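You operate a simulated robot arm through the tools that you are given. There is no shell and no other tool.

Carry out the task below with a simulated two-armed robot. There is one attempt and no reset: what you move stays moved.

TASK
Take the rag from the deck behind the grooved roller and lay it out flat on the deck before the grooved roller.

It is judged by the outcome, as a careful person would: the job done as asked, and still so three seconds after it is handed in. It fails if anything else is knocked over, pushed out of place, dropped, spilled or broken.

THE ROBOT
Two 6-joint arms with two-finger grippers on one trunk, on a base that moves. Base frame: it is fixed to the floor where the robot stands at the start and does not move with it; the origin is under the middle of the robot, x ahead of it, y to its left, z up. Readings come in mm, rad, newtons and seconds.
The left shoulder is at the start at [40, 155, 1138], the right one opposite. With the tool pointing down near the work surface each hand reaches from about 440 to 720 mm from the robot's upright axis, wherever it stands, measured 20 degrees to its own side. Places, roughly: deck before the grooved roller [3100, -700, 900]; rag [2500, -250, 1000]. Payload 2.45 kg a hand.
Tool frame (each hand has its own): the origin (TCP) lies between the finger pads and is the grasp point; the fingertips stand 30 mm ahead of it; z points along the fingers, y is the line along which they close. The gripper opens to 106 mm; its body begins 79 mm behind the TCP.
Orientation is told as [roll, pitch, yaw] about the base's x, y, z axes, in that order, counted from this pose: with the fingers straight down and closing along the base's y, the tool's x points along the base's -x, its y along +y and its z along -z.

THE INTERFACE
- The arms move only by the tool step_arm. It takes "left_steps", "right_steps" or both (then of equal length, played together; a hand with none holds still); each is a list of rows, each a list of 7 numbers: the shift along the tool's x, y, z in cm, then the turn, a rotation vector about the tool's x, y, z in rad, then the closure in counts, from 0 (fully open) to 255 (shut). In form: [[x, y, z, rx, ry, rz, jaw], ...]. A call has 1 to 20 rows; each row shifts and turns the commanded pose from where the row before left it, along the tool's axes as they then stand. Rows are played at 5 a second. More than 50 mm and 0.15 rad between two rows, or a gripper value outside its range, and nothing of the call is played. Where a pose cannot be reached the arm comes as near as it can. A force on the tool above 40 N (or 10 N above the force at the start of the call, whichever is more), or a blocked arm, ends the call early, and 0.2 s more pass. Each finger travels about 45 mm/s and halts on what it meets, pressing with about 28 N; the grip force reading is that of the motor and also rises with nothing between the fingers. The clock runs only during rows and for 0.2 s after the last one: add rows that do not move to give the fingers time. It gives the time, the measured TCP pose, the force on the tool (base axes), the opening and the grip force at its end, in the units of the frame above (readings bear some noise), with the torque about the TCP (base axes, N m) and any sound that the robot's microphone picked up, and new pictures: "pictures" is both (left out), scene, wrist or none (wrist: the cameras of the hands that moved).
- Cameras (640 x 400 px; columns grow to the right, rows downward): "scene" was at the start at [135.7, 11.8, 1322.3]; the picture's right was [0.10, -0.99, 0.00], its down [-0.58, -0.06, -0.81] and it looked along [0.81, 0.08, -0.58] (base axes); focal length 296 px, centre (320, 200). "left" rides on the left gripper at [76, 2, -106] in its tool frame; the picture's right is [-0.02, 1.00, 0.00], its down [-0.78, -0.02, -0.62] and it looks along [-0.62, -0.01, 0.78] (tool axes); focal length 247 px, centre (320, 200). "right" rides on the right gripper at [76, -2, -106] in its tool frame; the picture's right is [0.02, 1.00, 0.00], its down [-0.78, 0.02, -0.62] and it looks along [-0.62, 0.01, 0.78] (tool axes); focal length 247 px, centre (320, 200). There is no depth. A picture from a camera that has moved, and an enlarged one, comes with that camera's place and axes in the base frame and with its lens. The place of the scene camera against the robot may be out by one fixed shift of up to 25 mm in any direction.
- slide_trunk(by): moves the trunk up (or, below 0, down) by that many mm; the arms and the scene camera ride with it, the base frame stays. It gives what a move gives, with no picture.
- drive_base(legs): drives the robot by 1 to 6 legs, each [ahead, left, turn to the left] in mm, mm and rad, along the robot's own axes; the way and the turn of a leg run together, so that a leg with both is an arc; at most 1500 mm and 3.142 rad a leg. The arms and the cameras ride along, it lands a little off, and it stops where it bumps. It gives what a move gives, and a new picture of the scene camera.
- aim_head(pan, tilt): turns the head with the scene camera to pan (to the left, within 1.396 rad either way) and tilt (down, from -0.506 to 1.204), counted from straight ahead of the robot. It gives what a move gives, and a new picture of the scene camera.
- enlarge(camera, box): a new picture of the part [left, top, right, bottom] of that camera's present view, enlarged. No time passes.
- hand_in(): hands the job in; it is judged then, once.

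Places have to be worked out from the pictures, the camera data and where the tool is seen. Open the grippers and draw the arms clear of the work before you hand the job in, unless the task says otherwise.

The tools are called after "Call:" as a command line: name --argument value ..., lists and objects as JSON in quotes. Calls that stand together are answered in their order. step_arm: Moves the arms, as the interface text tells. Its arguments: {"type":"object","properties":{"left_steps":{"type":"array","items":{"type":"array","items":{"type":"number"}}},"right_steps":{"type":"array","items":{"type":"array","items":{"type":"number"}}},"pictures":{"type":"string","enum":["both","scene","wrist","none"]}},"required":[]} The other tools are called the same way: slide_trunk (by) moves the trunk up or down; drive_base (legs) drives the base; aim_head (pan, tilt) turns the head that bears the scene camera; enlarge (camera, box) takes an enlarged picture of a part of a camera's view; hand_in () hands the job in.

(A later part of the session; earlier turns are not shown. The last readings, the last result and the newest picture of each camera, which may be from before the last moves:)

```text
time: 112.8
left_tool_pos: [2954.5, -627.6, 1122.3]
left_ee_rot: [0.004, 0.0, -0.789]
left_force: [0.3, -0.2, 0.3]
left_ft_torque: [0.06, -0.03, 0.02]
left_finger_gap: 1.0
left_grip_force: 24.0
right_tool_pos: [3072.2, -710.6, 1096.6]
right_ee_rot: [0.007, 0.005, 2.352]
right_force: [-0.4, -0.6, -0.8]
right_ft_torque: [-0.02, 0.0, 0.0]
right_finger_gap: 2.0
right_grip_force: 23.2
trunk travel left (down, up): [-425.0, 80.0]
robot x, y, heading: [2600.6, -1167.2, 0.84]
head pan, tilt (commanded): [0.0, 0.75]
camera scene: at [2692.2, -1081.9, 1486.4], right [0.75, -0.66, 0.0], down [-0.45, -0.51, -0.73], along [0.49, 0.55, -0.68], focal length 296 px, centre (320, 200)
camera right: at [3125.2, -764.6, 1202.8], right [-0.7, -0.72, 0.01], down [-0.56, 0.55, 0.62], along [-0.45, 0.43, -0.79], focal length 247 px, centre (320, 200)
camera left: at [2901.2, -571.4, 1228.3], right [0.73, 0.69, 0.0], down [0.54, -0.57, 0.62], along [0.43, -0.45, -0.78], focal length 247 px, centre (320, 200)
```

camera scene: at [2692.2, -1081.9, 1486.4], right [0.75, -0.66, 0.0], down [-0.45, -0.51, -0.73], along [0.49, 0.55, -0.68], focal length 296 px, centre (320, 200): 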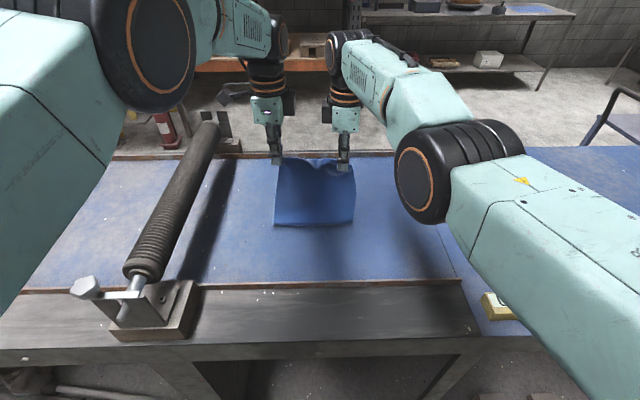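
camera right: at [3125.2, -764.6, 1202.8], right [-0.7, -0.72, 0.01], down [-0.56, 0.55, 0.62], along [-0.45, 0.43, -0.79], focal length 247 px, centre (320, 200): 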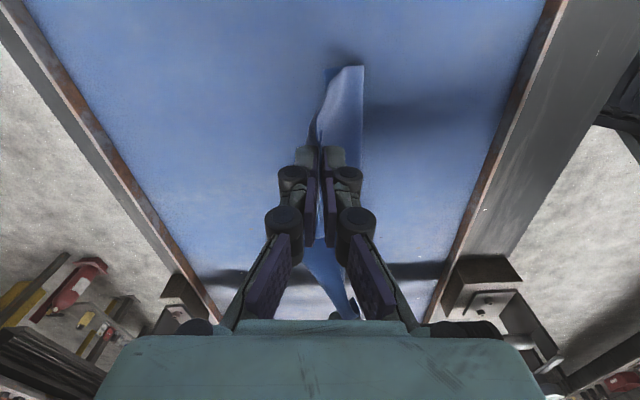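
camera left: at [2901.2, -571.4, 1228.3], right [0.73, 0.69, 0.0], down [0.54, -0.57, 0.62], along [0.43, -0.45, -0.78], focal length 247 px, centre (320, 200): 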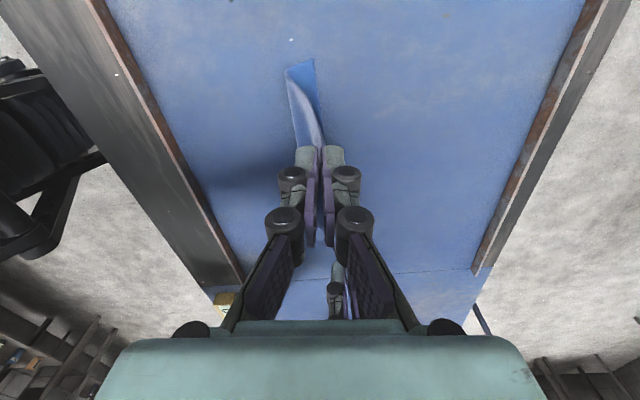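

The cloth bellies toward me with the far edge pointing forward at about 315 mm in from the bench edge. I now lay it down by backing the base and lowering the trunk alternately.

Call:
drive_base --legs '[[-30, 0, 0]]'

Call:
slide_trunk --by -30

Call:
drive_base --legs '[[-30, 0, 0]]'

```text
time: 113.8
left_tool_pos: [2939.5, -642.3, 1115.3]
left_ee_rot: [-0.007, -0.001, -0.789]
left_force: [0.7, 0.2, 0.5]
left_ft_torque: [-0.03, 0.01, -0.01]
left_finger_gap: 2.9
left_grip_force: 26.0
right_tool_pos: [3058.6, -727.0, 1092.2]
right_ee_rot: [0.009, 0.002, 2.352]
right_force: [-2.1, -1.4, 1.6]
right_ft_torque: [-0.02, 0.0, -0.02]
right_finger_gap: 1.8
right_grip_force: 23.1
trunk travel left (down, up): [-425.0, 80.0]
robot x, y, heading: [2581.5, -1189.8, 0.843]
head pan, tilt (commanded): [0.0, 0.75]
camera scene: at [2678.7, -1095.9, 1485.2], right [0.75, -0.66, 0.0], down [-0.45, -0.52, -0.73], along [0.48, 0.54, -0.69], focal length 296 px, centre (320, 200)
```

scene: 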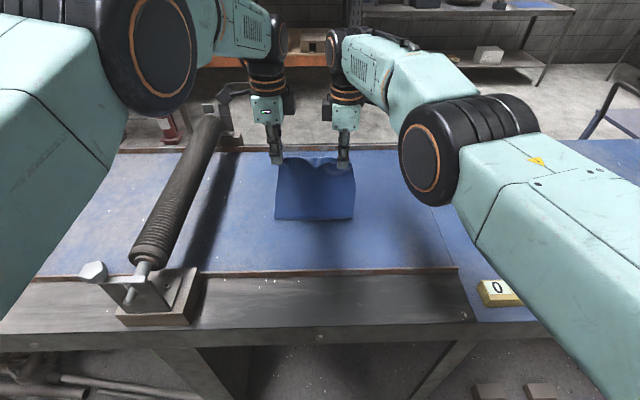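

```text
time: 114.6
left_tool_pos: [2936.0, -646.2, 1086.0]
left_ee_rot: [-0.003, -0.002, -0.788]
left_force: [0.7, -0.1, -1.8]
left_ft_torque: [-0.04, 0.04, -0.01]
left_finger_gap: 3.7
left_grip_force: 29.2
right_tool_pos: [3055.1, -728.5, 1064.2]
right_ee_rot: [0.006, 0.005, 2.351]
right_force: [0.5, 0.8, 0.4]
right_ft_torque: [-0.09, 0.06, 0.02]
right_finger_gap: 5.5
right_grip_force: 28.1
trunk travel left (down, up): [-395.0, 110.0]
robot x, y, heading: [2585.7, -1189.3, 0.845]
head pan, tilt (commanded): [0.0, 0.75]
```

```text
time: 115.6
left_tool_pos: [2924.7, -659.9, 1086.9]
left_ee_rot: [-0.001, 0.001, -0.79]
left_force: [0.6, 1.1, 1.0]
left_ft_torque: [-0.03, -0.03, 0.05]
left_finger_gap: 2.8
left_grip_force: 34.0
right_tool_pos: [3044.3, -744.1, 1063.8]
right_ee_rot: [0.009, 0.006, 2.35]
right_force: [-0.2, 1.1, 1.5]
right_ft_torque: [-0.09, 0.05, -0.02]
right_finger_gap: 3.3
right_grip_force: 33.1
trunk travel left (down, up): [-395.0, 110.0]
robot x, y, heading: [2569.5, -1203.6, 0.847]
head pan, tilt (commanded): [0.0, 0.75]
stopped in leg 1: the robot was blocked; the commanded pose is now the measured one
camera scene: at [2665.3, -1113.3, 1455.3], right [0.75, -0.66, 0.0], down [-0.45, -0.51, -0.73], along [0.48, 0.55, -0.68], focal length 296 px, centre (320, 200)
```

scene: 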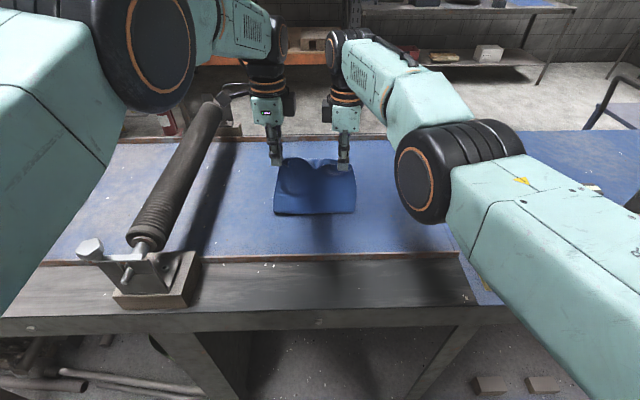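

The base stopped early again though I was further back here before without trouble, so it's likely a gait hiccup. I lower the trunk 25 mm and try another small step back.

Call:
slide_trunk --by -25

Call:
drive_base --legs '[[-25, 0, 0]]'

Call:
step_arm --left_steps '[[0, 0, 0, 0, 0, 0, 255]]' --right_steps '[[0, 0, 0, 0, 0, 0, 255]]' --pictures "both"

```text
time: 116.3
left_tool_pos: [2924.7, -660.9, 1061.5]
left_ee_rot: [0.0, -0.001, -0.79]
left_force: [-0.6, -0.5, 0.1]
left_ft_torque: [0.01, 0.0, 0.01]
left_finger_gap: 0.4
left_grip_force: 25.3
right_tool_pos: [3043.7, -744.2, 1037.9]
right_ee_rot: [0.008, 0.003, 2.351]
right_force: [-1.2, -2.3, 9.9]
right_ft_torque: [0.13, -0.02, -0.03]
right_finger_gap: 1.1
right_grip_force: 23.6
trunk travel left (down, up): [-370.0, 135.0]
robot x, y, heading: [2569.8, -1204.3, 0.85]
head pan, tilt (commanded): [0.0, 0.75]
```

```text
time: 117.3
left_tool_pos: [2908.4, -677.7, 1063.0]
left_ee_rot: [-0.005, 0.0, -0.788]
left_force: [1.3, 0.3, -1.9]
left_ft_torque: [-0.06, 0.06, 0.01]
left_finger_gap: 5.0
left_grip_force: 36.5
right_tool_pos: [3027.6, -761.8, 1038.7]
right_ee_rot: [0.007, 0.004, 2.351]
right_force: [2.3, 2.1, 0.5]
right_ft_torque: [0.14, -0.17, 0.01]
right_finger_gap: 3.4
right_grip_force: 33.4
trunk travel left (down, up): [-370.0, 135.0]
robot x, y, heading: [2551.8, -1224.1, 0.848]
head pan, tilt (commanded): [0.0, 0.75]
camera scene: at [2647.4, -1132.5, 1430.0], right [0.75, -0.66, 0.0], down [-0.45, -0.51, -0.73], along [0.48, 0.55, -0.68], focal length 296 px, centre (320, 200)
```

scene: 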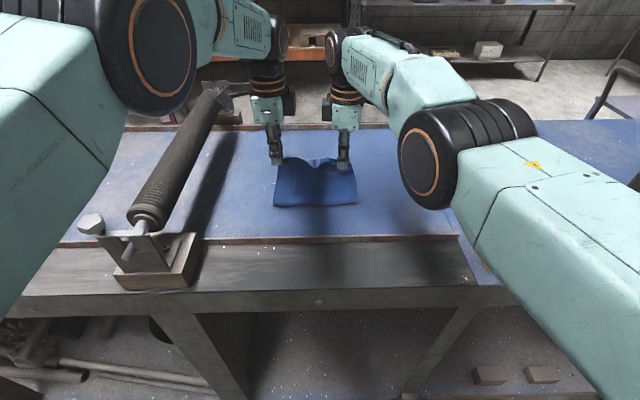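

```text
time: 117.7
left_tool_pos: [2903.8, -684.5, 1067.0]
left_ee_rot: [0.003, 0.002, -0.79]
left_force: [-1.1, 0.7, 2.4]
left_ft_torque: [0.06, -0.03, 0.02]
left_finger_gap: 1.5
left_grip_force: 31.2
right_tool_pos: [3024.7, -768.5, 1043.4]
right_ee_rot: [0.0, 0.001, 2.352]
right_force: [0.1, 0.4, 0.1]
right_ft_torque: [0.08, -0.01, -0.01]
right_finger_gap: 1.8
right_grip_force: 22.5
trunk travel left (down, up): [-370.0, 135.0]
robot x, y, heading: [2551.2, -1225.0, 0.849]
head pan, tilt (commanded): [0.0, 0.75]
camera scene: at [2642.2, -1140.7, 1430.8], right [0.75, -0.66, 0.0], down [-0.45, -0.51, -0.73], along [0.49, 0.55, -0.68], focal length 296 px, centre (320, 200)
camera right: at [3077.0, -821.1, 1149.9], right [-0.7, -0.72, 0.0], down [-0.56, 0.55, 0.62], along [-0.45, 0.43, -0.78], focal length 247 px, centre (320, 200)
camera left: at [2852.1, -628.4, 1173.0], right [0.73, 0.69, 0.0], down [0.54, -0.57, 0.62], along [0.43, -0.45, -0.78], focal length 247 px, centre (320, 200)
```

scene: 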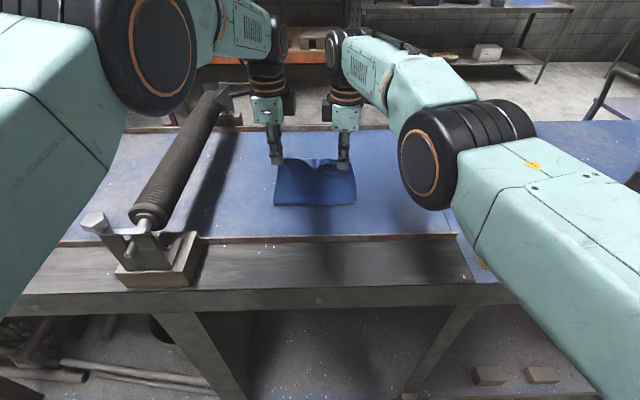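
right: 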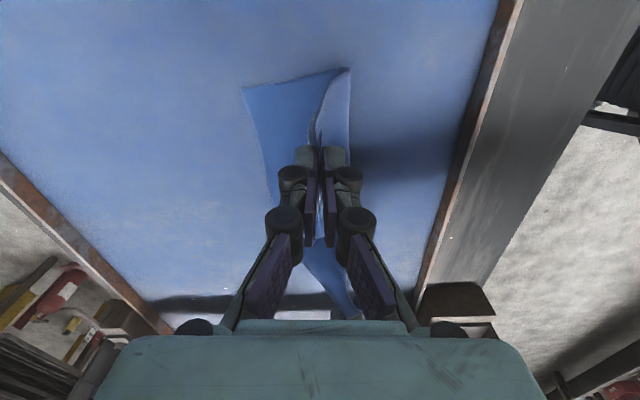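
left: 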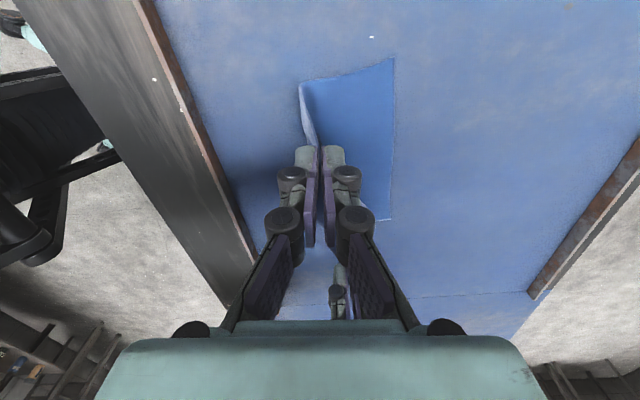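

The far part now lies flat with the far edge about 315–330 mm in from the bench edge, nearly square to the bench. I keep backing and lowering.

Call:
drive_base --legs '[[-40, 0, 0]]'

Call:
step_arm --left_steps '[[0, 0, 0, 0, 0, 0, 255]]' --right_steps '[[0, 0, 0, 0, 0, 0, 255]]' --pictures "wrist"

```text
time: 118.9
left_tool_pos: [2884.1, -709.5, 1062.8]
left_ee_rot: [-0.001, 0.003, -0.792]
left_force: [0.1, 0.4, -1.5]
left_ft_torque: [-0.01, 0.06, 0.01]
left_finger_gap: 4.7
left_grip_force: 30.1
right_tool_pos: [3002.1, -794.9, 1041.1]
right_ee_rot: [0.001, 0.0, 2.347]
right_force: [0.9, -0.2, -0.6]
right_ft_torque: [0.01, 0.06, 0.03]
right_finger_gap: 3.0
right_grip_force: 24.9
trunk travel left (down, up): [-370.0, 135.0]
robot x, y, heading: [2521.8, -1252.8, 0.841]
head pan, tilt (commanded): [0.0, 0.75]
camera scene: at [2619.5, -1167.2, 1430.1], right [0.75, -0.66, 0.0], down [-0.45, -0.51, -0.73], along [0.48, 0.55, -0.68], focal length 296 px, centre (320, 200)
```

scene: 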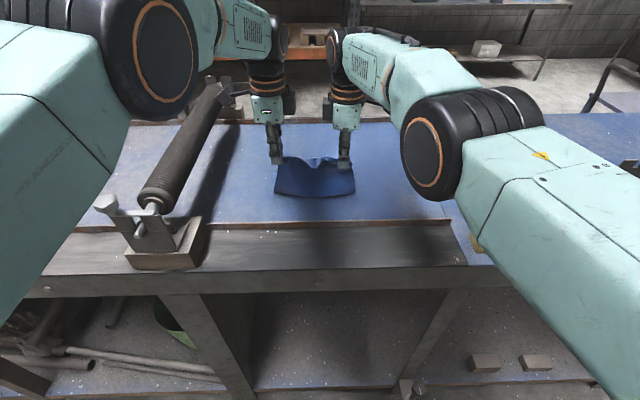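

```text
time: 119.3
left_tool_pos: [2880.8, -709.5, 1063.9]
left_ee_rot: [0.0, 0.0, -0.791]
left_force: [0.4, 0.6, -0.6]
left_ft_torque: [0.0, -0.03, 0.04]
left_finger_gap: 1.6
left_grip_force: 23.8
right_tool_pos: [2999.0, -795.5, 1041.2]
right_ee_rot: [-0.001, 0.002, 2.348]
right_force: [-0.5, -0.5, -0.3]
right_ft_torque: [-0.01, 0.06, 0.02]
right_finger_gap: 3.6
right_grip_force: 25.0
trunk travel left (down, up): [-370.0, 135.0]
robot x, y, heading: [2526.5, -1256.0, 0.842]
head pan, tilt (commanded): [0.0, 0.75]
camera right: at [3052.1, -849.8, 1148.1], right [-0.7, -0.72, 0.0], down [-0.56, 0.55, 0.62], along [-0.44, 0.43, -0.79], focal length 247 px, centre (320, 200)
camera left: at [2827.9, -653.9, 1169.5], right [0.73, 0.69, 0.0], down [0.54, -0.57, 0.62], along [0.43, -0.45, -0.78], focal length 247 px, centre (320, 200)
```

right: 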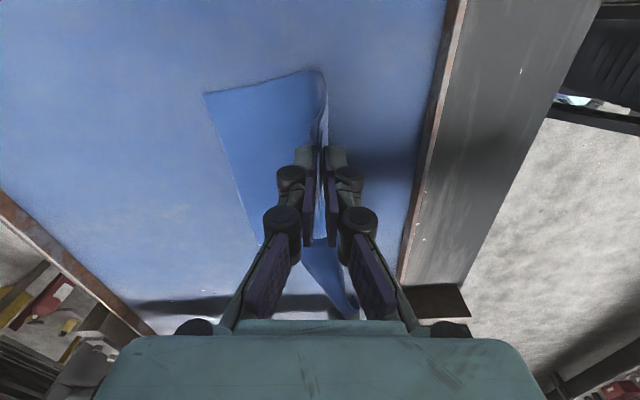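
left: 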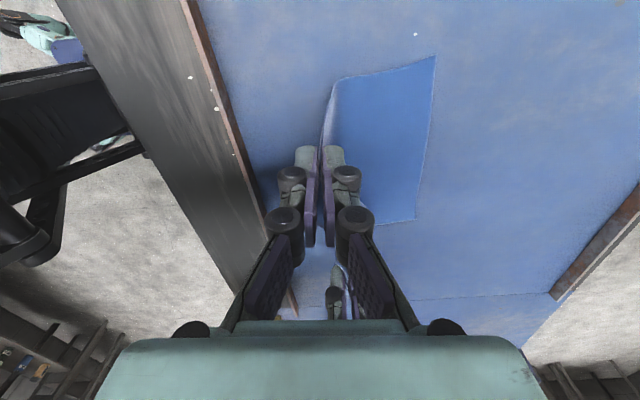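

The far edge hasn't slid (still at (2927,−610)), the laying is going well. I continue: trunk down 35, back 35, trunk down 30, back 30.

Call:
slide_trunk --by -30

Call:
drive_base --legs '[[-35, 0, 0]]'

Call:
slide_trunk --by -25

Call:
step_arm --left_steps '[[0, 0, 0, 0, 0, 0, 255]]' --right_steps '[[0, 0, 0, 0, 0, 0, 255]]' --pictures "wrist"

```text
time: 120.0
left_tool_pos: [2881.7, -709.2, 1032.5]
left_ee_rot: [-0.002, 0.0, -0.79]
left_force: [-0.1, -1.2, -0.5]
left_ft_torque: [-0.13, 0.17, 0.0]
left_finger_gap: 2.2
left_grip_force: 25.6
right_tool_pos: [3000.8, -794.6, 1010.0]
right_ee_rot: [0.0, 0.0, 2.348]
right_force: [0.7, -0.4, -0.7]
right_ft_torque: [-0.03, -0.02, -0.01]
right_finger_gap: 5.2
right_grip_force: 34.9
trunk travel left (down, up): [-340.0, 165.0]
robot x, y, heading: [2520.8, -1255.8, 0.846]
head pan, tilt (commanded): [0.0, 0.75]
```

```text
time: 121.1
left_tool_pos: [2865.6, -725.2, 1032.1]
left_ee_rot: [-0.003, -0.001, -0.789]
left_force: [4.2, -1.4, -10.5]
left_ft_torque: [-0.08, 0.02, 0.03]
left_finger_gap: 3.5
left_grip_force: 35.7
right_tool_pos: [2986.4, -809.9, 1011.9]
right_ee_rot: [-0.005, -0.001, 2.347]
right_force: [4.4, 5.3, -1.2]
right_ft_torque: [0.11, -0.1, 0.03]
right_finger_gap: 1.5
right_grip_force: 22.9
trunk travel left (down, up): [-340.0, 165.0]
robot x, y, heading: [2510.8, -1274.2, 0.844]
head pan, tilt (commanded): [0.0, 0.75]
stopped in leg 1: the robot was blocked; the commanded pose is now the measured one
camera scene: at [2605.1, -1179.7, 1399.8], right [0.75, -0.66, 0.0], down [-0.45, -0.51, -0.73], along [0.48, 0.55, -0.69], focal length 296 px, centre (320, 200)
```

scene: 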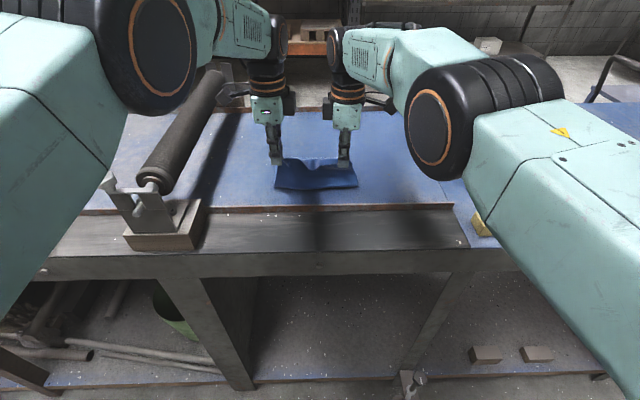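

```text
time: 121.8
left_tool_pos: [2864.4, -728.0, 1010.8]
left_ee_rot: [0.002, 0.0, -0.79]
left_force: [0.4, 0.0, -0.3]
left_ft_torque: [-0.02, 0.0, 0.01]
left_finger_gap: 2.6
left_grip_force: 25.1
right_tool_pos: [2984.3, -813.9, 989.7]
right_ee_rot: [-0.011, -0.004, 2.348]
right_force: [1.2, -0.6, 0.2]
right_ft_torque: [0.02, -0.03, 0.02]
right_finger_gap: 4.0
right_grip_force: 26.0
trunk travel left (down, up): [-315.0, 190.0]
robot x, y, heading: [2507.1, -1270.3, 0.848]
head pan, tilt (commanded): [0.0, 0.75]
```

```text
time: 122.2
left_tool_pos: [2866.2, -725.4, 1005.6]
left_ee_rot: [-0.004, 0.0, -0.789]
left_force: [0.7, 0.2, -2.3]
left_ft_torque: [-0.05, 0.07, 0.03]
left_finger_gap: 4.5
left_grip_force: 34.3
right_tool_pos: [2986.3, -808.2, 987.3]
right_ee_rot: [-0.007, -0.002, 2.348]
right_force: [1.2, 1.9, -0.8]
right_ft_torque: [-0.06, -0.01, 0.02]
right_finger_gap: 4.4
right_grip_force: 26.1
trunk travel left (down, up): [-315.0, 190.0]
robot x, y, heading: [2514.2, -1270.1, 0.847]
head pan, tilt (commanded): [0.0, 0.75]
camera right: at [3039.3, -863.2, 1092.8], right [-0.7, -0.72, 0.0], down [-0.56, 0.54, 0.62], along [-0.44, 0.44, -0.78], focal length 247 px, centre (320, 200)
camera left: at [2814.5, -668.0, 1112.0], right [0.73, 0.69, 0.0], down [0.54, -0.57, 0.62], along [0.43, -0.45, -0.78], focal length 247 px, centre (320, 200)
```

right: 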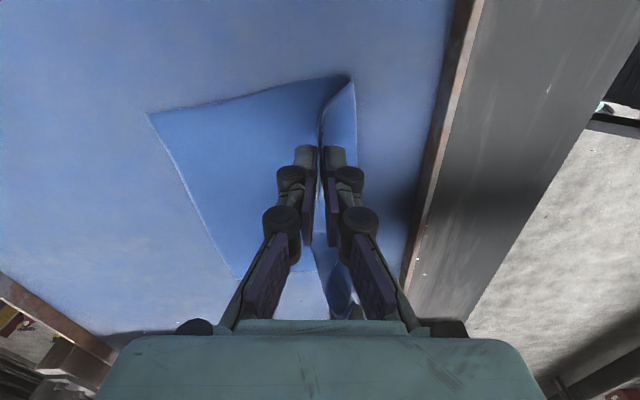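
left: 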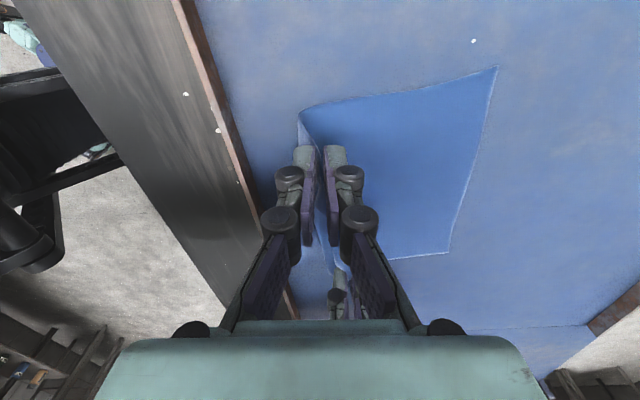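

Only about 55 mm of height is left and the far edge still hasn't moved. I back up another 35 mm.

Call:
drive_base --legs '[[-35, 0, 0]]'

Call:
step_arm --left_steps '[[0, 0, 0, 0, 0, 0, 255]]' --right_steps '[[0, 0, 0, 0, 0, 0, 255]]' --pictures "both"

```text
time: 123.3
left_tool_pos: [2838.8, -753.8, 1008.8]
left_ee_rot: [0.003, 0.0, -0.788]
left_force: [1.1, 0.1, 0.7]
left_ft_torque: [-0.02, -0.02, 0.03]
left_finger_gap: 3.6
left_grip_force: 25.5
right_tool_pos: [2958.5, -837.3, 989.8]
right_ee_rot: [-0.008, 0.003, 2.348]
right_force: [0.8, -0.1, 1.6]
right_ft_torque: [-0.08, 0.15, -0.02]
right_finger_gap: 1.2
right_grip_force: 25.5
trunk travel left (down, up): [-315.0, 190.0]
robot x, y, heading: [2483.9, -1299.8, 0.851]
head pan, tilt (commanded): [0.0, 0.75]
camera scene: at [2574.6, -1210.7, 1375.8], right [0.75, -0.66, 0.0], down [-0.45, -0.51, -0.73], along [0.49, 0.55, -0.68], focal length 296 px, centre (320, 200)
```

scene: 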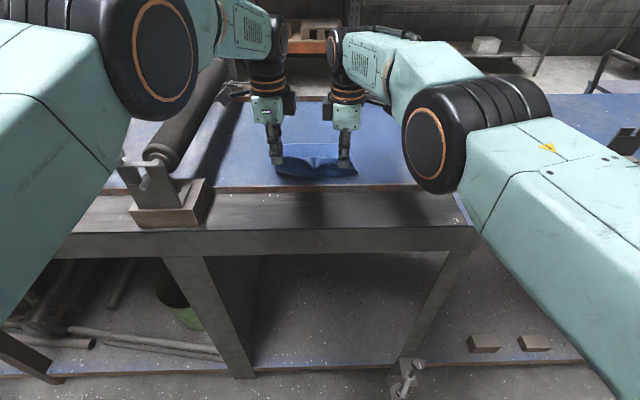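

```text
time: 123.7
left_tool_pos: [2842.1, -754.8, 1009.1]
left_ee_rot: [0.001, 0.001, -0.79]
left_force: [-1.8, 2.3, 5.3]
left_ft_torque: [0.21, 0.05, -0.03]
left_finger_gap: 0.3
left_grip_force: 24.9
right_tool_pos: [2961.1, -838.7, 990.8]
right_ee_rot: [-0.01, -0.002, 2.346]
right_force: [0.1, 0.6, -0.5]
right_ft_torque: [0.22, -0.2, 0.05]
right_finger_gap: 3.7
right_grip_force: 35.1
trunk travel left (down, up): [-315.0, 190.0]
robot x, y, heading: [2483.3, -1297.6, 0.848]
head pan, tilt (commanded): [0.0, 0.75]
camera scene: at [2578.0, -1212.6, 1375.6], right [0.75, -0.66, 0.0], down [-0.45, -0.51, -0.73], along [0.48, 0.55, -0.68], focal length 296 px, centre (320, 200)
camera right: at [3013.6, -893.8, 1096.8], right [-0.7, -0.72, -0.01], down [-0.56, 0.54, 0.62], along [-0.44, 0.44, -0.78], focal length 247 px, centre (320, 200)
camera left: at [2789.2, -698.3, 1116.2], right [0.73, 0.69, 0.0], down [0.54, -0.57, 0.62], along [0.43, -0.45, -0.78], focal length 247 px, centre (320, 200)
```

scene: 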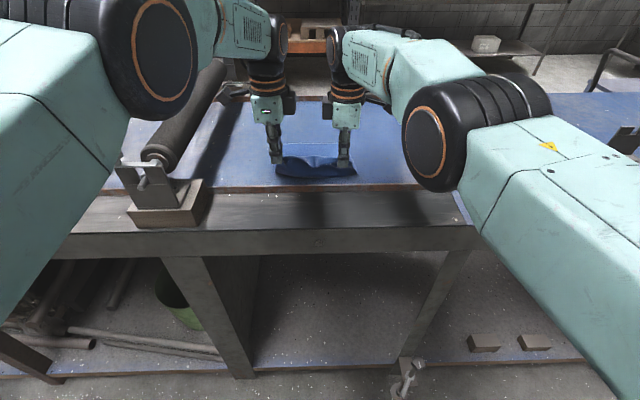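
right: 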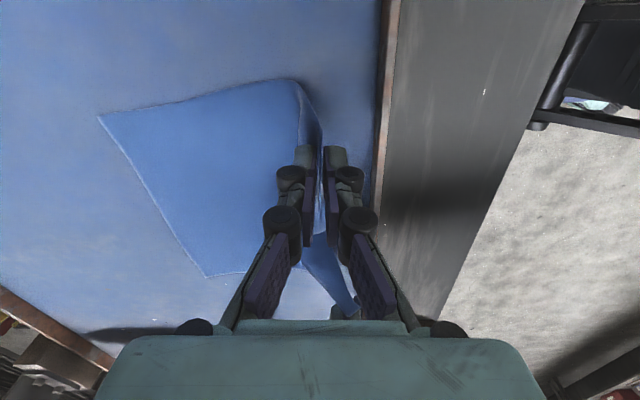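
left: 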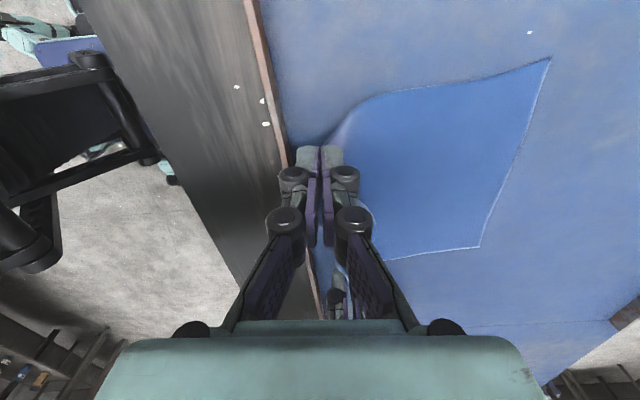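

Most of the rag lies flat now; only the last ~60 mm is held up near the rail. I back another 40 mm and lower slightly so the near edge comes down just over the rail; I'll then slide the flat rag further in.

Call:
drive_base --legs '[[-40, 0, 0]]'

Call:
step_arm --left_steps '[[0, 0, 1.0, 0, 0, 0, 255], [0, 0, 1.2, 0, 0, 0, 255]]' --right_steps '[[0, 0, 0, 0, 0, 0, 255], [0, 0, 0, 0, 0, 0, 255]]' --pictures "both"

```text
time: 124.9
left_tool_pos: [2820.7, -780.4, 1007.6]
left_ee_rot: [-0.003, 0.001, -0.788]
left_force: [-0.4, -0.7, 1.9]
left_ft_torque: [0.02, -0.11, -0.01]
left_finger_gap: 0.0
left_grip_force: 25.2
right_tool_pos: [2941.4, -864.8, 987.0]
right_ee_rot: [-0.005, -0.001, 2.348]
right_force: [-1.0, -2.6, 0.5]
right_ft_torque: [0.11, -0.1, -0.02]
right_finger_gap: 4.1
right_grip_force: 35.4
trunk travel left (down, up): [-315.0, 190.0]
robot x, y, heading: [2463.2, -1322.2, 0.849]
head pan, tilt (commanded): [0.0, 0.75]
stopped in leg 1: the robot was blocked; the commanded pose is now the measured one
camera scene: at [2561.0, -1234.4, 1375.1], right [0.75, -0.66, 0.0], down [-0.45, -0.51, -0.73], along [0.48, 0.55, -0.68], focal length 296 px, centre (320, 200)
```

scene: 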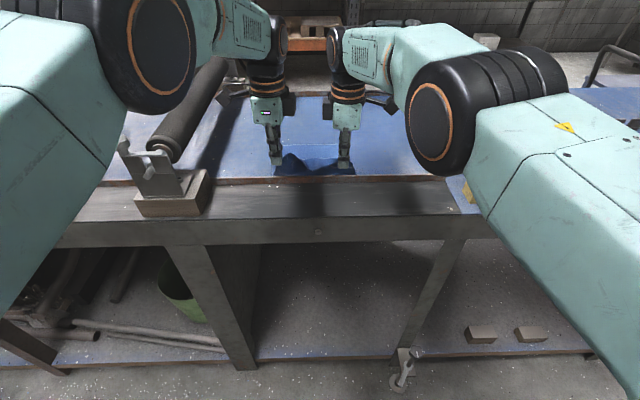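

```text
time: 125.5
left_tool_pos: [2821.9, -777.0, 983.2]
left_ee_rot: [-0.003, 0.001, -0.788]
left_force: [2.3, 0.6, -0.7]
left_ft_torque: [-0.04, -0.03, -0.01]
left_finger_gap: 4.8
left_grip_force: 30.2
right_tool_pos: [2941.3, -862.9, 986.7]
right_ee_rot: [-0.004, -0.001, 2.347]
right_force: [-1.9, -1.0, -0.3]
right_ft_torque: [-0.12, 0.18, 0.02]
right_finger_gap: 1.4
right_grip_force: 22.7
trunk travel left (down, up): [-315.0, 190.0]
robot x, y, heading: [2468.4, -1319.1, 0.846]
head pan, tilt (commanded): [0.0, 0.75]
camera scene: at [2561.9, -1232.2, 1374.9], right [0.75, -0.66, 0.0], down [-0.45, -0.51, -0.73], along [0.48, 0.55, -0.69], focal length 296 px, centre (320, 200)
camera right: at [2994.5, -917.2, 1093.0], right [-0.7, -0.72, 0.0], down [-0.56, 0.54, 0.62], along [-0.44, 0.44, -0.78], focal length 247 px, centre (320, 200)
camera left: at [2769.5, -721.3, 1089.9], right [0.72, 0.69, 0.0], down [0.54, -0.57, 0.62], along [0.43, -0.45, -0.78], focal length 247 px, centre (320, 200)
```

scene: 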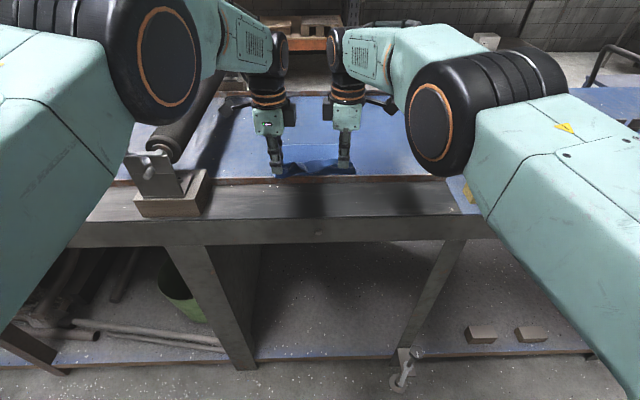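
right: 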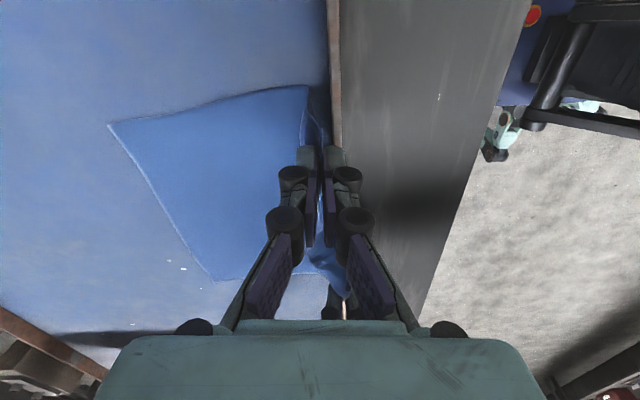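
left: 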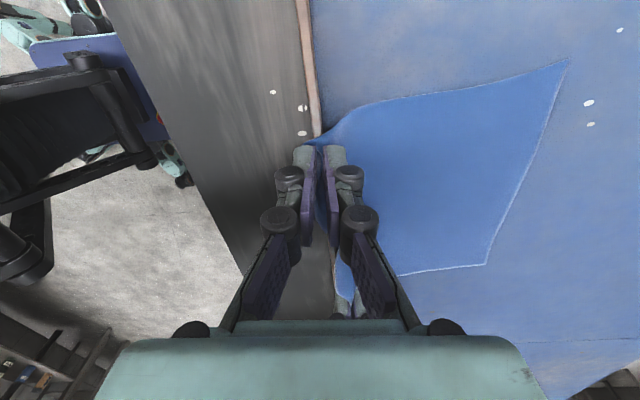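

The rag has been drawn back a little as it came taut. I enlarge the views to see how the near edge is held.

Call:
enlarge --camera "left" --box '[260, 40, 600, 330]'

Call:
enlarge --camera "right" --box '[90, 60, 380, 330]'

Call:
enlarge --camera "scene" --box '[230, 80, 400, 200]'

```text
1.38 times, centred on (430, 185) of left
camera zoom: at [2769.5, -721.3, 1089.9], right [0.72, 0.69, 0.0], down [0.54, -0.57, 0.62], along [0.43, -0.45, -0.78], focal length 341 px, centre (168, 221)
```

zoom: 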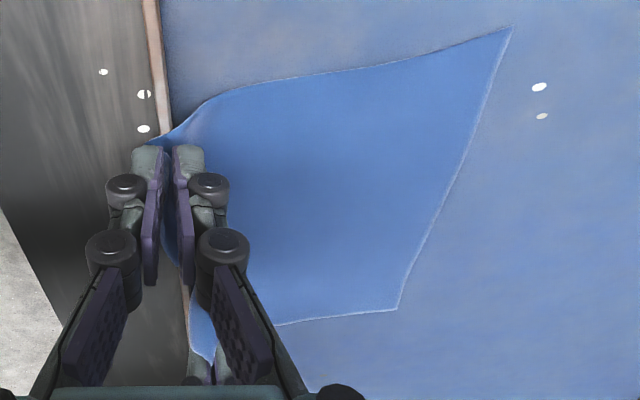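

```text
1.48 times, centred on (235, 195) of right
camera zoom: at [2994.5, -917.2, 1093.0], right [-0.7, -0.72, 0.0], down [-0.56, 0.54, 0.62], along [-0.44, 0.44, -0.78], focal length 366 px, centre (446, 207)
```

zoom: 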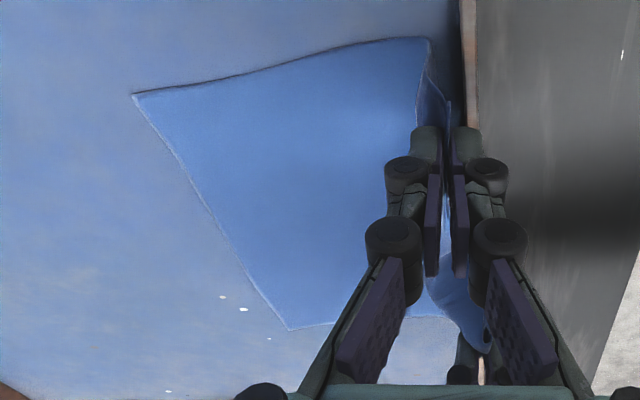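

```text
3.33 times, centred on (315, 140) of scene
camera zoom: at [2561.9, -1232.2, 1374.9], right [0.75, -0.66, 0.0], down [-0.45, -0.51, -0.73], along [0.48, 0.55, -0.69], focal length 986 px, centre (337, 400)
```

zoom: 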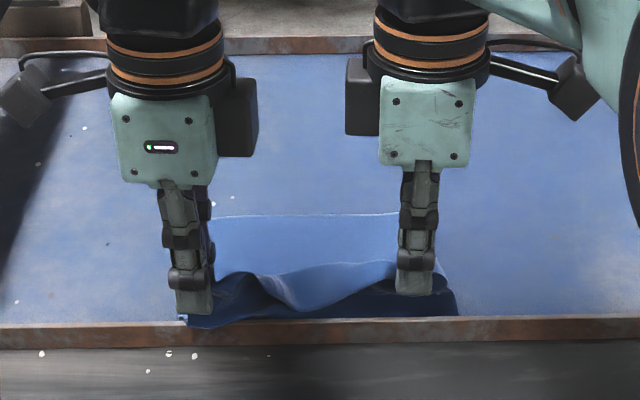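

The near edge is held about 35 mm above the deck just inside the rail. I open both grippers moderately to let it down, then raise the hands clear and look.

Call:
step_arm --left_steps '[[0, 0, 0, 0, 0, 0, 220], [0, 0, 0, 0, 0, 0, 190], [0, 0, 0, 0, 0, 0, 170], [0, 0, -1.0, 0, 0, 0, 170], [0, 0, -2.0, 0, 0, 0, 170], [0, 0, -2.0, 0, 0, 0, 170], [0, 0, -2.0, 0, 0, 0, 170]]' --right_steps '[[0, 0, 0, 0, 0, 0, 220], [0, 0, 0, 0, 0, 0, 190], [0, 0, 0, 0, 0, 0, 170], [0, 0, -1.0, 0, 0, 0, 170], [0, 0, -2.0, 0, 0, 0, 170], [0, 0, -2.0, 0, 0, 0, 170], [0, 0, -2.0, 0, 0, 0, 170]]' --pictures "both"

```text
time: 127.1
left_tool_pos: [2817.8, -781.1, 1056.6]
left_ee_rot: [0.0, 0.001, -0.789]
left_force: [-0.2, -0.5, 0.5]
left_ft_torque: [0.01, -0.03, -0.03]
left_finger_gap: 35.2
left_grip_force: 0.0
right_tool_pos: [2936.7, -865.0, 1059.5]
right_ee_rot: [-0.007, 0.001, 2.347]
right_force: [-0.4, 0.1, -0.2]
right_ft_torque: [-0.03, -0.02, 0.0]
right_finger_gap: 35.2
right_grip_force: 0.0
trunk travel left (down, up): [-315.0, 190.0]
robot x, y, heading: [2465.0, -1322.5, 0.853]
head pan, tilt (commanded): [0.0, 0.75]
camera scene: at [2557.7, -1234.6, 1375.6], right [0.75, -0.66, 0.0], down [-0.45, -0.51, -0.73], along [0.48, 0.55, -0.68], focal length 296 px, centre (320, 200)
camera right: at [2989.9, -920.1, 1166.0], right [-0.7, -0.72, -0.01], down [-0.56, 0.54, 0.62], along [-0.44, 0.44, -0.78], focal length 247 px, centre (320, 200)
camera left: at [2765.7, -724.6, 1162.5], right [0.72, 0.69, 0.0], down [0.54, -0.57, 0.62], along [0.43, -0.45, -0.78], focal length 247 px, centre (320, 200)
```

scene: 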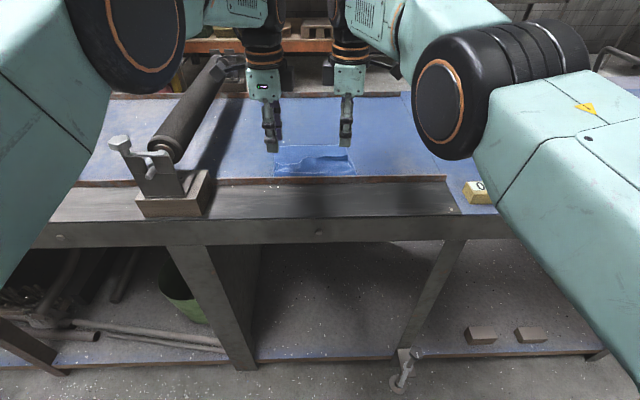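
right: 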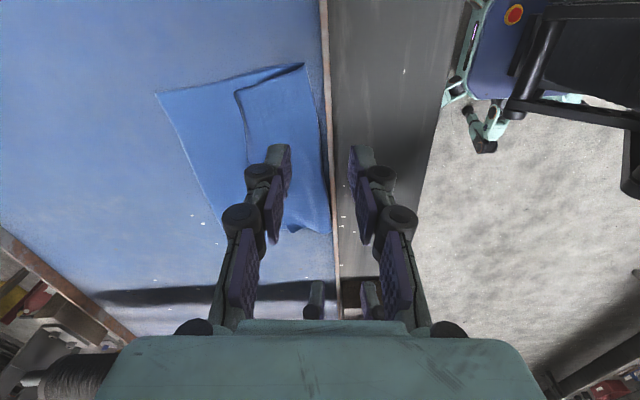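
left: 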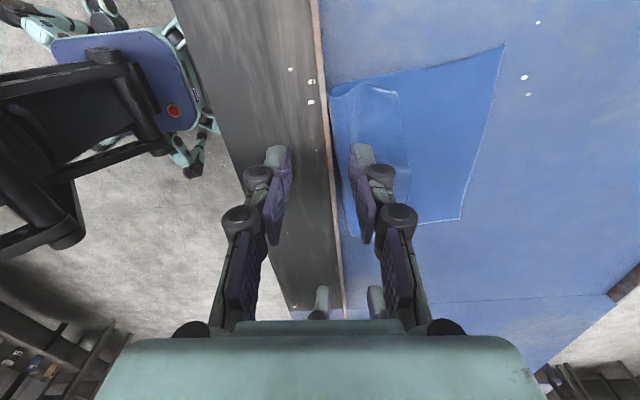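

The rag is down inside the rail, but its near strip has folded forward over the top. That's fixable: first I free the right arm's posture by moving it up and outward away from its stretched position.

Call:
step_arm --left_steps '[[0, 0, -2.0, 0, 0, 0, 110], [0, 0, -2.0, 0, 0, 0, 110], [0, 0, -2.0, 0, 0, 0, 110], [0, -1.0, -2.0, 0, 0, 0, 110], [0, -1.0, -2.0, 0, 0, 0, 110], [0, -1.0, 0, 0, 0, 0, 110], [0, -1.0, 0, 0, 0, 0, 110], [0, -1.0, 0, 0, 0, 0, 110]]' --right_steps '[[0, 0, -2.0, 0, 0, 0, 110], [0, 0, -2.0, 0, 0, 0, 110], [1.5, 0, -2.0, 0, 0, 0, 110], [1.5, 1.0, -2.0, 0, 0, 0, 110], [1.5, 1.0, -2.0, 0, 0, 0, 110], [1.5, 1.0, 0, 0, 0, 0, 110], [1.5, 1.0, 0, 0, 0, 0, 110], [1.5, 1.0, 0, 0, 0, 0, 110]]' --pictures "scene"

```text
time: 128.9
left_tool_pos: [2780.3, -817.5, 1157.8]
left_ee_rot: [0.004, 0.0, -0.79]
left_force: [0.3, -0.6, 0.0]
left_ft_torque: [0.03, -0.02, -0.01]
left_finger_gap: 60.2
left_grip_force: 0.1
right_tool_pos: [2961.3, -973.5, 1160.5]
right_ee_rot: [-0.012, -0.001, 2.347]
right_force: [-0.5, -0.7, -0.7]
right_ft_torque: [0.05, -0.05, 0.03]
right_finger_gap: 60.3
right_grip_force: 0.0
right hand out of reach, approached as far as the arm can: row 2
trunk travel left (down, up): [-315.0, 190.0]
robot x, y, heading: [2465.9, -1321.8, 0.852]
head pan, tilt (commanded): [0.0, 0.75]
camera scene: at [2555.0, -1238.0, 1375.9], right [0.75, -0.66, 0.0], down [-0.45, -0.51, -0.73], along [0.49, 0.55, -0.68], focal length 296 px, centre (320, 200)
```

scene: 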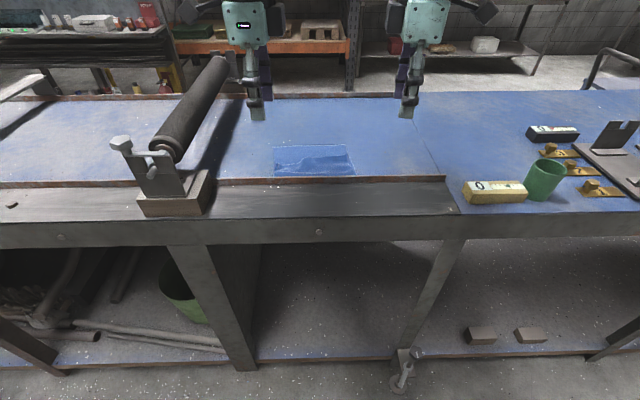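

Both arms are back in a good posture. I drive forward 190 mm to be close to the bench again.

Call:
drive_base --legs '[[190, 0, 0]]'

Call:
step_arm --left_steps '[[0, 0, 0, 0, 0, 0, 110]]' --right_steps '[[0, 0, 0, 0, 0, 0, 110]]' --pictures "wrist"

```text
time: 132.0
left_tool_pos: [2906.0, -668.6, 1155.9]
left_ee_rot: [0.0, -0.002, -0.786]
left_force: [0.1, -0.8, -0.4]
left_ft_torque: [0.01, 0.03, -0.01]
left_finger_gap: 60.1
left_grip_force: 0.0
right_tool_pos: [3087.4, -825.4, 1158.8]
right_ee_rot: [-0.006, 0.001, 2.354]
right_force: [0.2, 0.3, 0.1]
right_ft_torque: [-0.02, 0.0, -0.01]
right_finger_gap: 60.5
right_grip_force: 0.0
trunk travel left (down, up): [-315.0, 190.0]
robot x, y, heading: [2592.5, -1179.4, 0.856]
head pan, tilt (commanded): [0.0, 0.75]
camera scene: at [2684.8, -1087.7, 1375.5], right [0.75, -0.66, 0.0], down [-0.45, -0.51, -0.73], along [0.48, 0.55, -0.68], focal length 296 px, centre (320, 200)
```

scene: 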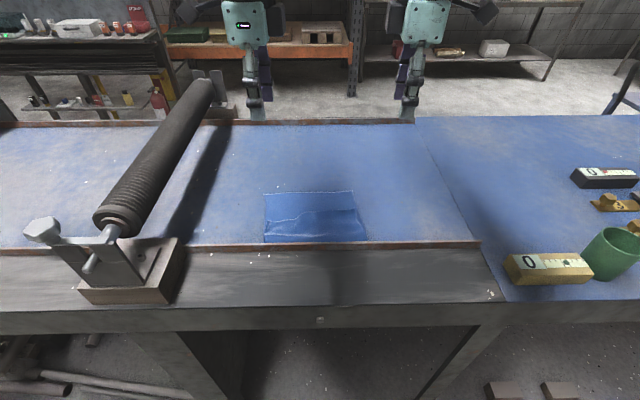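

```text
time: 132.4
left_tool_pos: [2907.3, -667.0, 1156.2]
left_ee_rot: [-0.003, -0.002, -0.785]
left_force: [-0.1, 0.1, -0.6]
left_ft_torque: [-0.02, -0.03, -0.03]
left_finger_gap: 60.3
left_grip_force: 0.3
right_tool_pos: [3088.5, -822.9, 1157.2]
right_ee_rot: [-0.004, 0.002, 2.353]
right_force: [0.6, 0.8, -0.3]
right_ft_torque: [-0.03, 0.01, 0.01]
right_finger_gap: 60.4
right_grip_force: 0.0
trunk travel left (down, up): [-315.0, 190.0]
robot x, y, heading: [2587.3, -1174.9, 0.851]
head pan, tilt (commanded): [0.0, 0.75]
camera right: at [3141.9, -875.9, 1264.1], right [-0.69, -0.72, -0.01], down [-0.57, 0.54, 0.62], along [-0.44, 0.43, -0.78], focal length 247 px, centre (320, 200)
camera left: at [2854.6, -610.4, 1261.4], right [0.72, 0.69, 0.0], down [0.54, -0.56, 0.62], along [0.43, -0.45, -0.78], focal length 247 px, centre (320, 200)
```

right: 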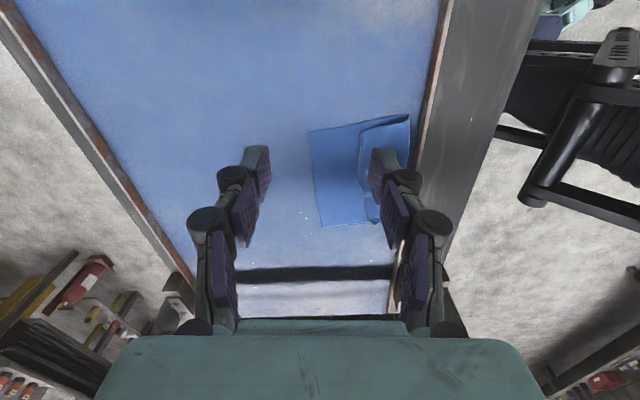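
left: 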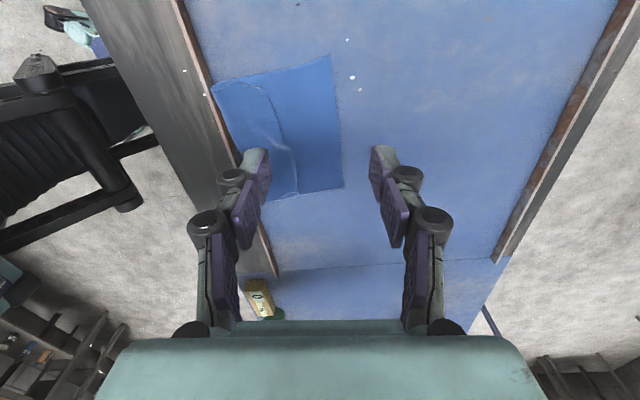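

I can see the rag clearly: a near strip (~70 mm) is folded over forward. I enlarge for accurate positions.

Call:
enlarge --camera "left" --box '[190, 40, 390, 220]'

Call:
enlarge --camera "right" --box '[280, 90, 460, 250]'

Call:
enlarge --camera "scene" --box '[240, 170, 400, 260]'

```text
2.22 times, centred on (290, 130) of left
camera zoom: at [2854.6, -610.4, 1261.4], right [0.72, 0.69, 0.0], down [0.54, -0.56, 0.62], along [0.43, -0.45, -0.78], focal length 549 px, centre (387, 356)
```

zoom: 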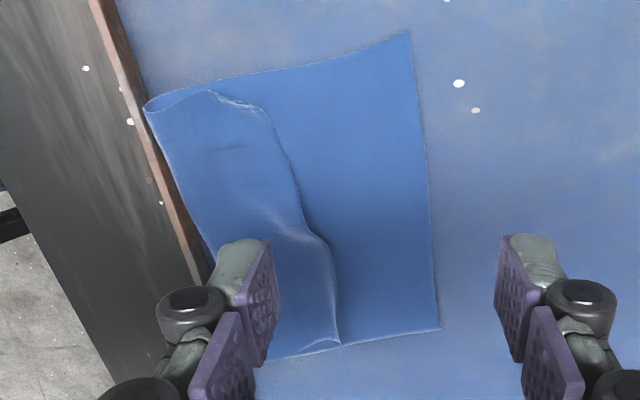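

```text
2.50 times, centred on (370, 170) of right
camera zoom: at [3141.9, -875.9, 1264.1], right [-0.69, -0.72, -0.01], down [-0.57, 0.54, 0.62], along [-0.44, 0.43, -0.78], focal length 617 px, centre (195, 275)
```

zoom: 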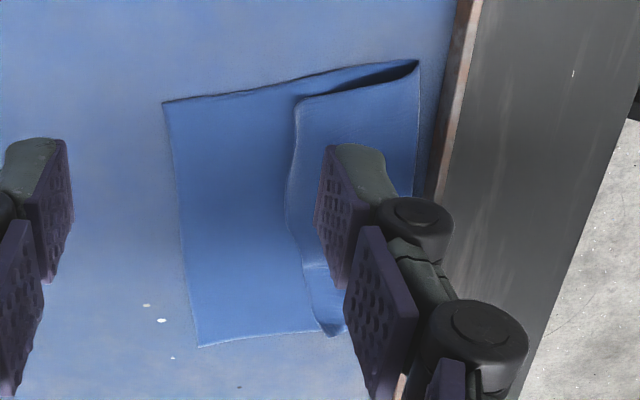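

```text
4.00 times, centred on (320, 215) of scene
camera zoom: at [2685.9, -1085.5, 1375.3], right [0.75, -0.66, 0.0], down [-0.45, -0.51, -0.73], along [0.48, 0.55, -0.68], focal length 1183 px, centre (320, 140)
```

zoom: 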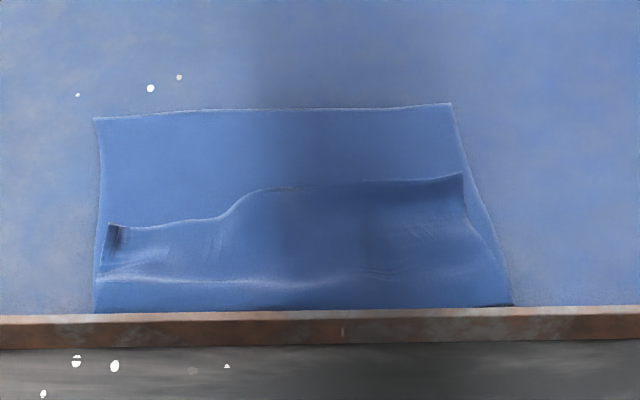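

The rag's fold line lies at the rail (n≈125–140 mm) and its far edge at n≈280. I'll slide the rag deeper onto the deck by pressing closed fingertips on its single-layer part (X≈565 mm ahead) and pushing forward; first I position the hands above.

Call:
step_arm --left_steps '[[-0.46, -0.68, 0, 0, 0, 0, 180], [-0.46, -0.68, 0, 0, 0, 0, 220], [-0.45, -0.68, 2.0, 0, 0, 0, 255], [-0.45, -0.68, 2.0, 0, 0, 0, 255], [0, 0, 3.0, 0, 0, 0, 255], [0, 0, 3.0, 0, 0, 0, 255], [0, 0, 3.0, 0, 0, 0, 255], [0, 0, 3.0, 0, 0, 0, 255]]' --right_steps '[[-2.0, 0.9, 0, 0, 0, 0, 180], [-2.0, 0.9, 0, 0, 0, 0, 220], [-2.0, 0.9, 2.0, 0, 0, 0, 255], [-2.0, 0.9, 2.0, 0, 0, 0, 255], [0, 0, 3.0, 0, 0, 0, 255], [0, 0, 3.0, 0, 0, 0, 255], [0, 0, 3.0, 0, 0, 0, 255], [0, 0, 3.0, 0, 0, 0, 255]]'

```text
time: 134.2
left_tool_pos: [2901.7, -699.7, 995.0]
left_ee_rot: [-0.001, -0.001, -0.785]
left_force: [-0.7, 0.4, 0.8]
left_ft_torque: [0.02, 0.0, 0.03]
left_finger_gap: 0.0
left_grip_force: 27.3
right_tool_pos: [3018.7, -795.3, 1004.3]
right_ee_rot: [-0.009, -0.028, 2.321]
right_force: [-0.1, -0.1, 0.1]
right_ft_torque: [0.0, -0.04, -0.03]
right_finger_gap: 0.0
right_grip_force: 28.0
trunk travel left (down, up): [-315.0, 190.0]
robot x, y, heading: [2595.5, -1175.8, 0.853]
head pan, tilt (commanded): [0.0, 0.75]
camera scene: at [2685.3, -1088.3, 1375.5], right [0.75, -0.66, 0.0], down [-0.45, -0.51, -0.73], along [0.48, 0.55, -0.68], focal length 296 px, centre (320, 200)
camera right: at [3072.0, -852.5, 1108.3], right [-0.72, -0.7, -0.01], down [-0.54, 0.55, 0.64], along [-0.44, 0.47, -0.77], focal length 247 px, centre (320, 200)
camera left: at [2847.9, -644.5, 1101.0], right [0.72, 0.69, 0.0], down [0.54, -0.57, 0.62], along [0.43, -0.45, -0.78], focal length 247 px, centre (320, 200)
```

scene: 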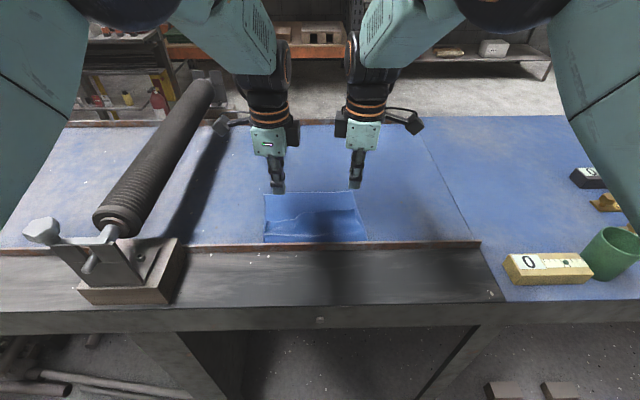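
right: 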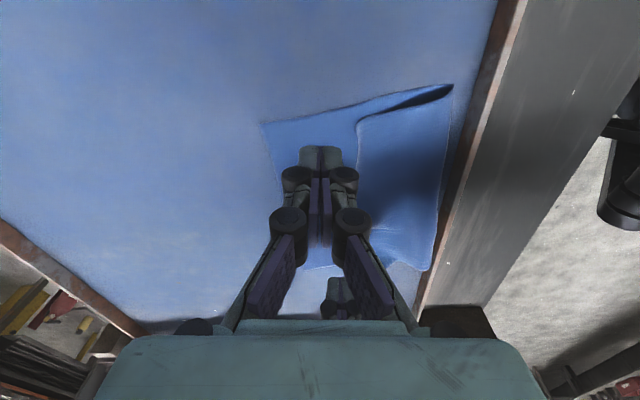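
left: 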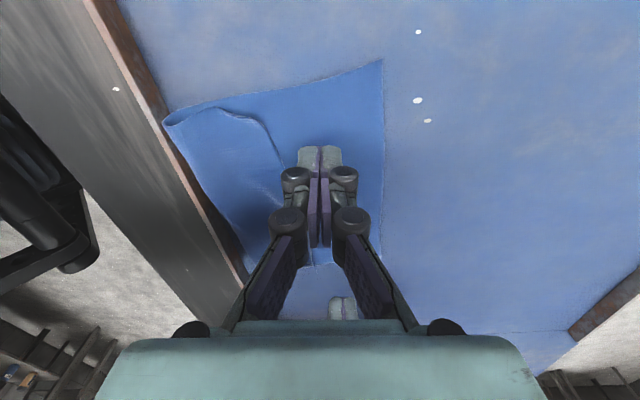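

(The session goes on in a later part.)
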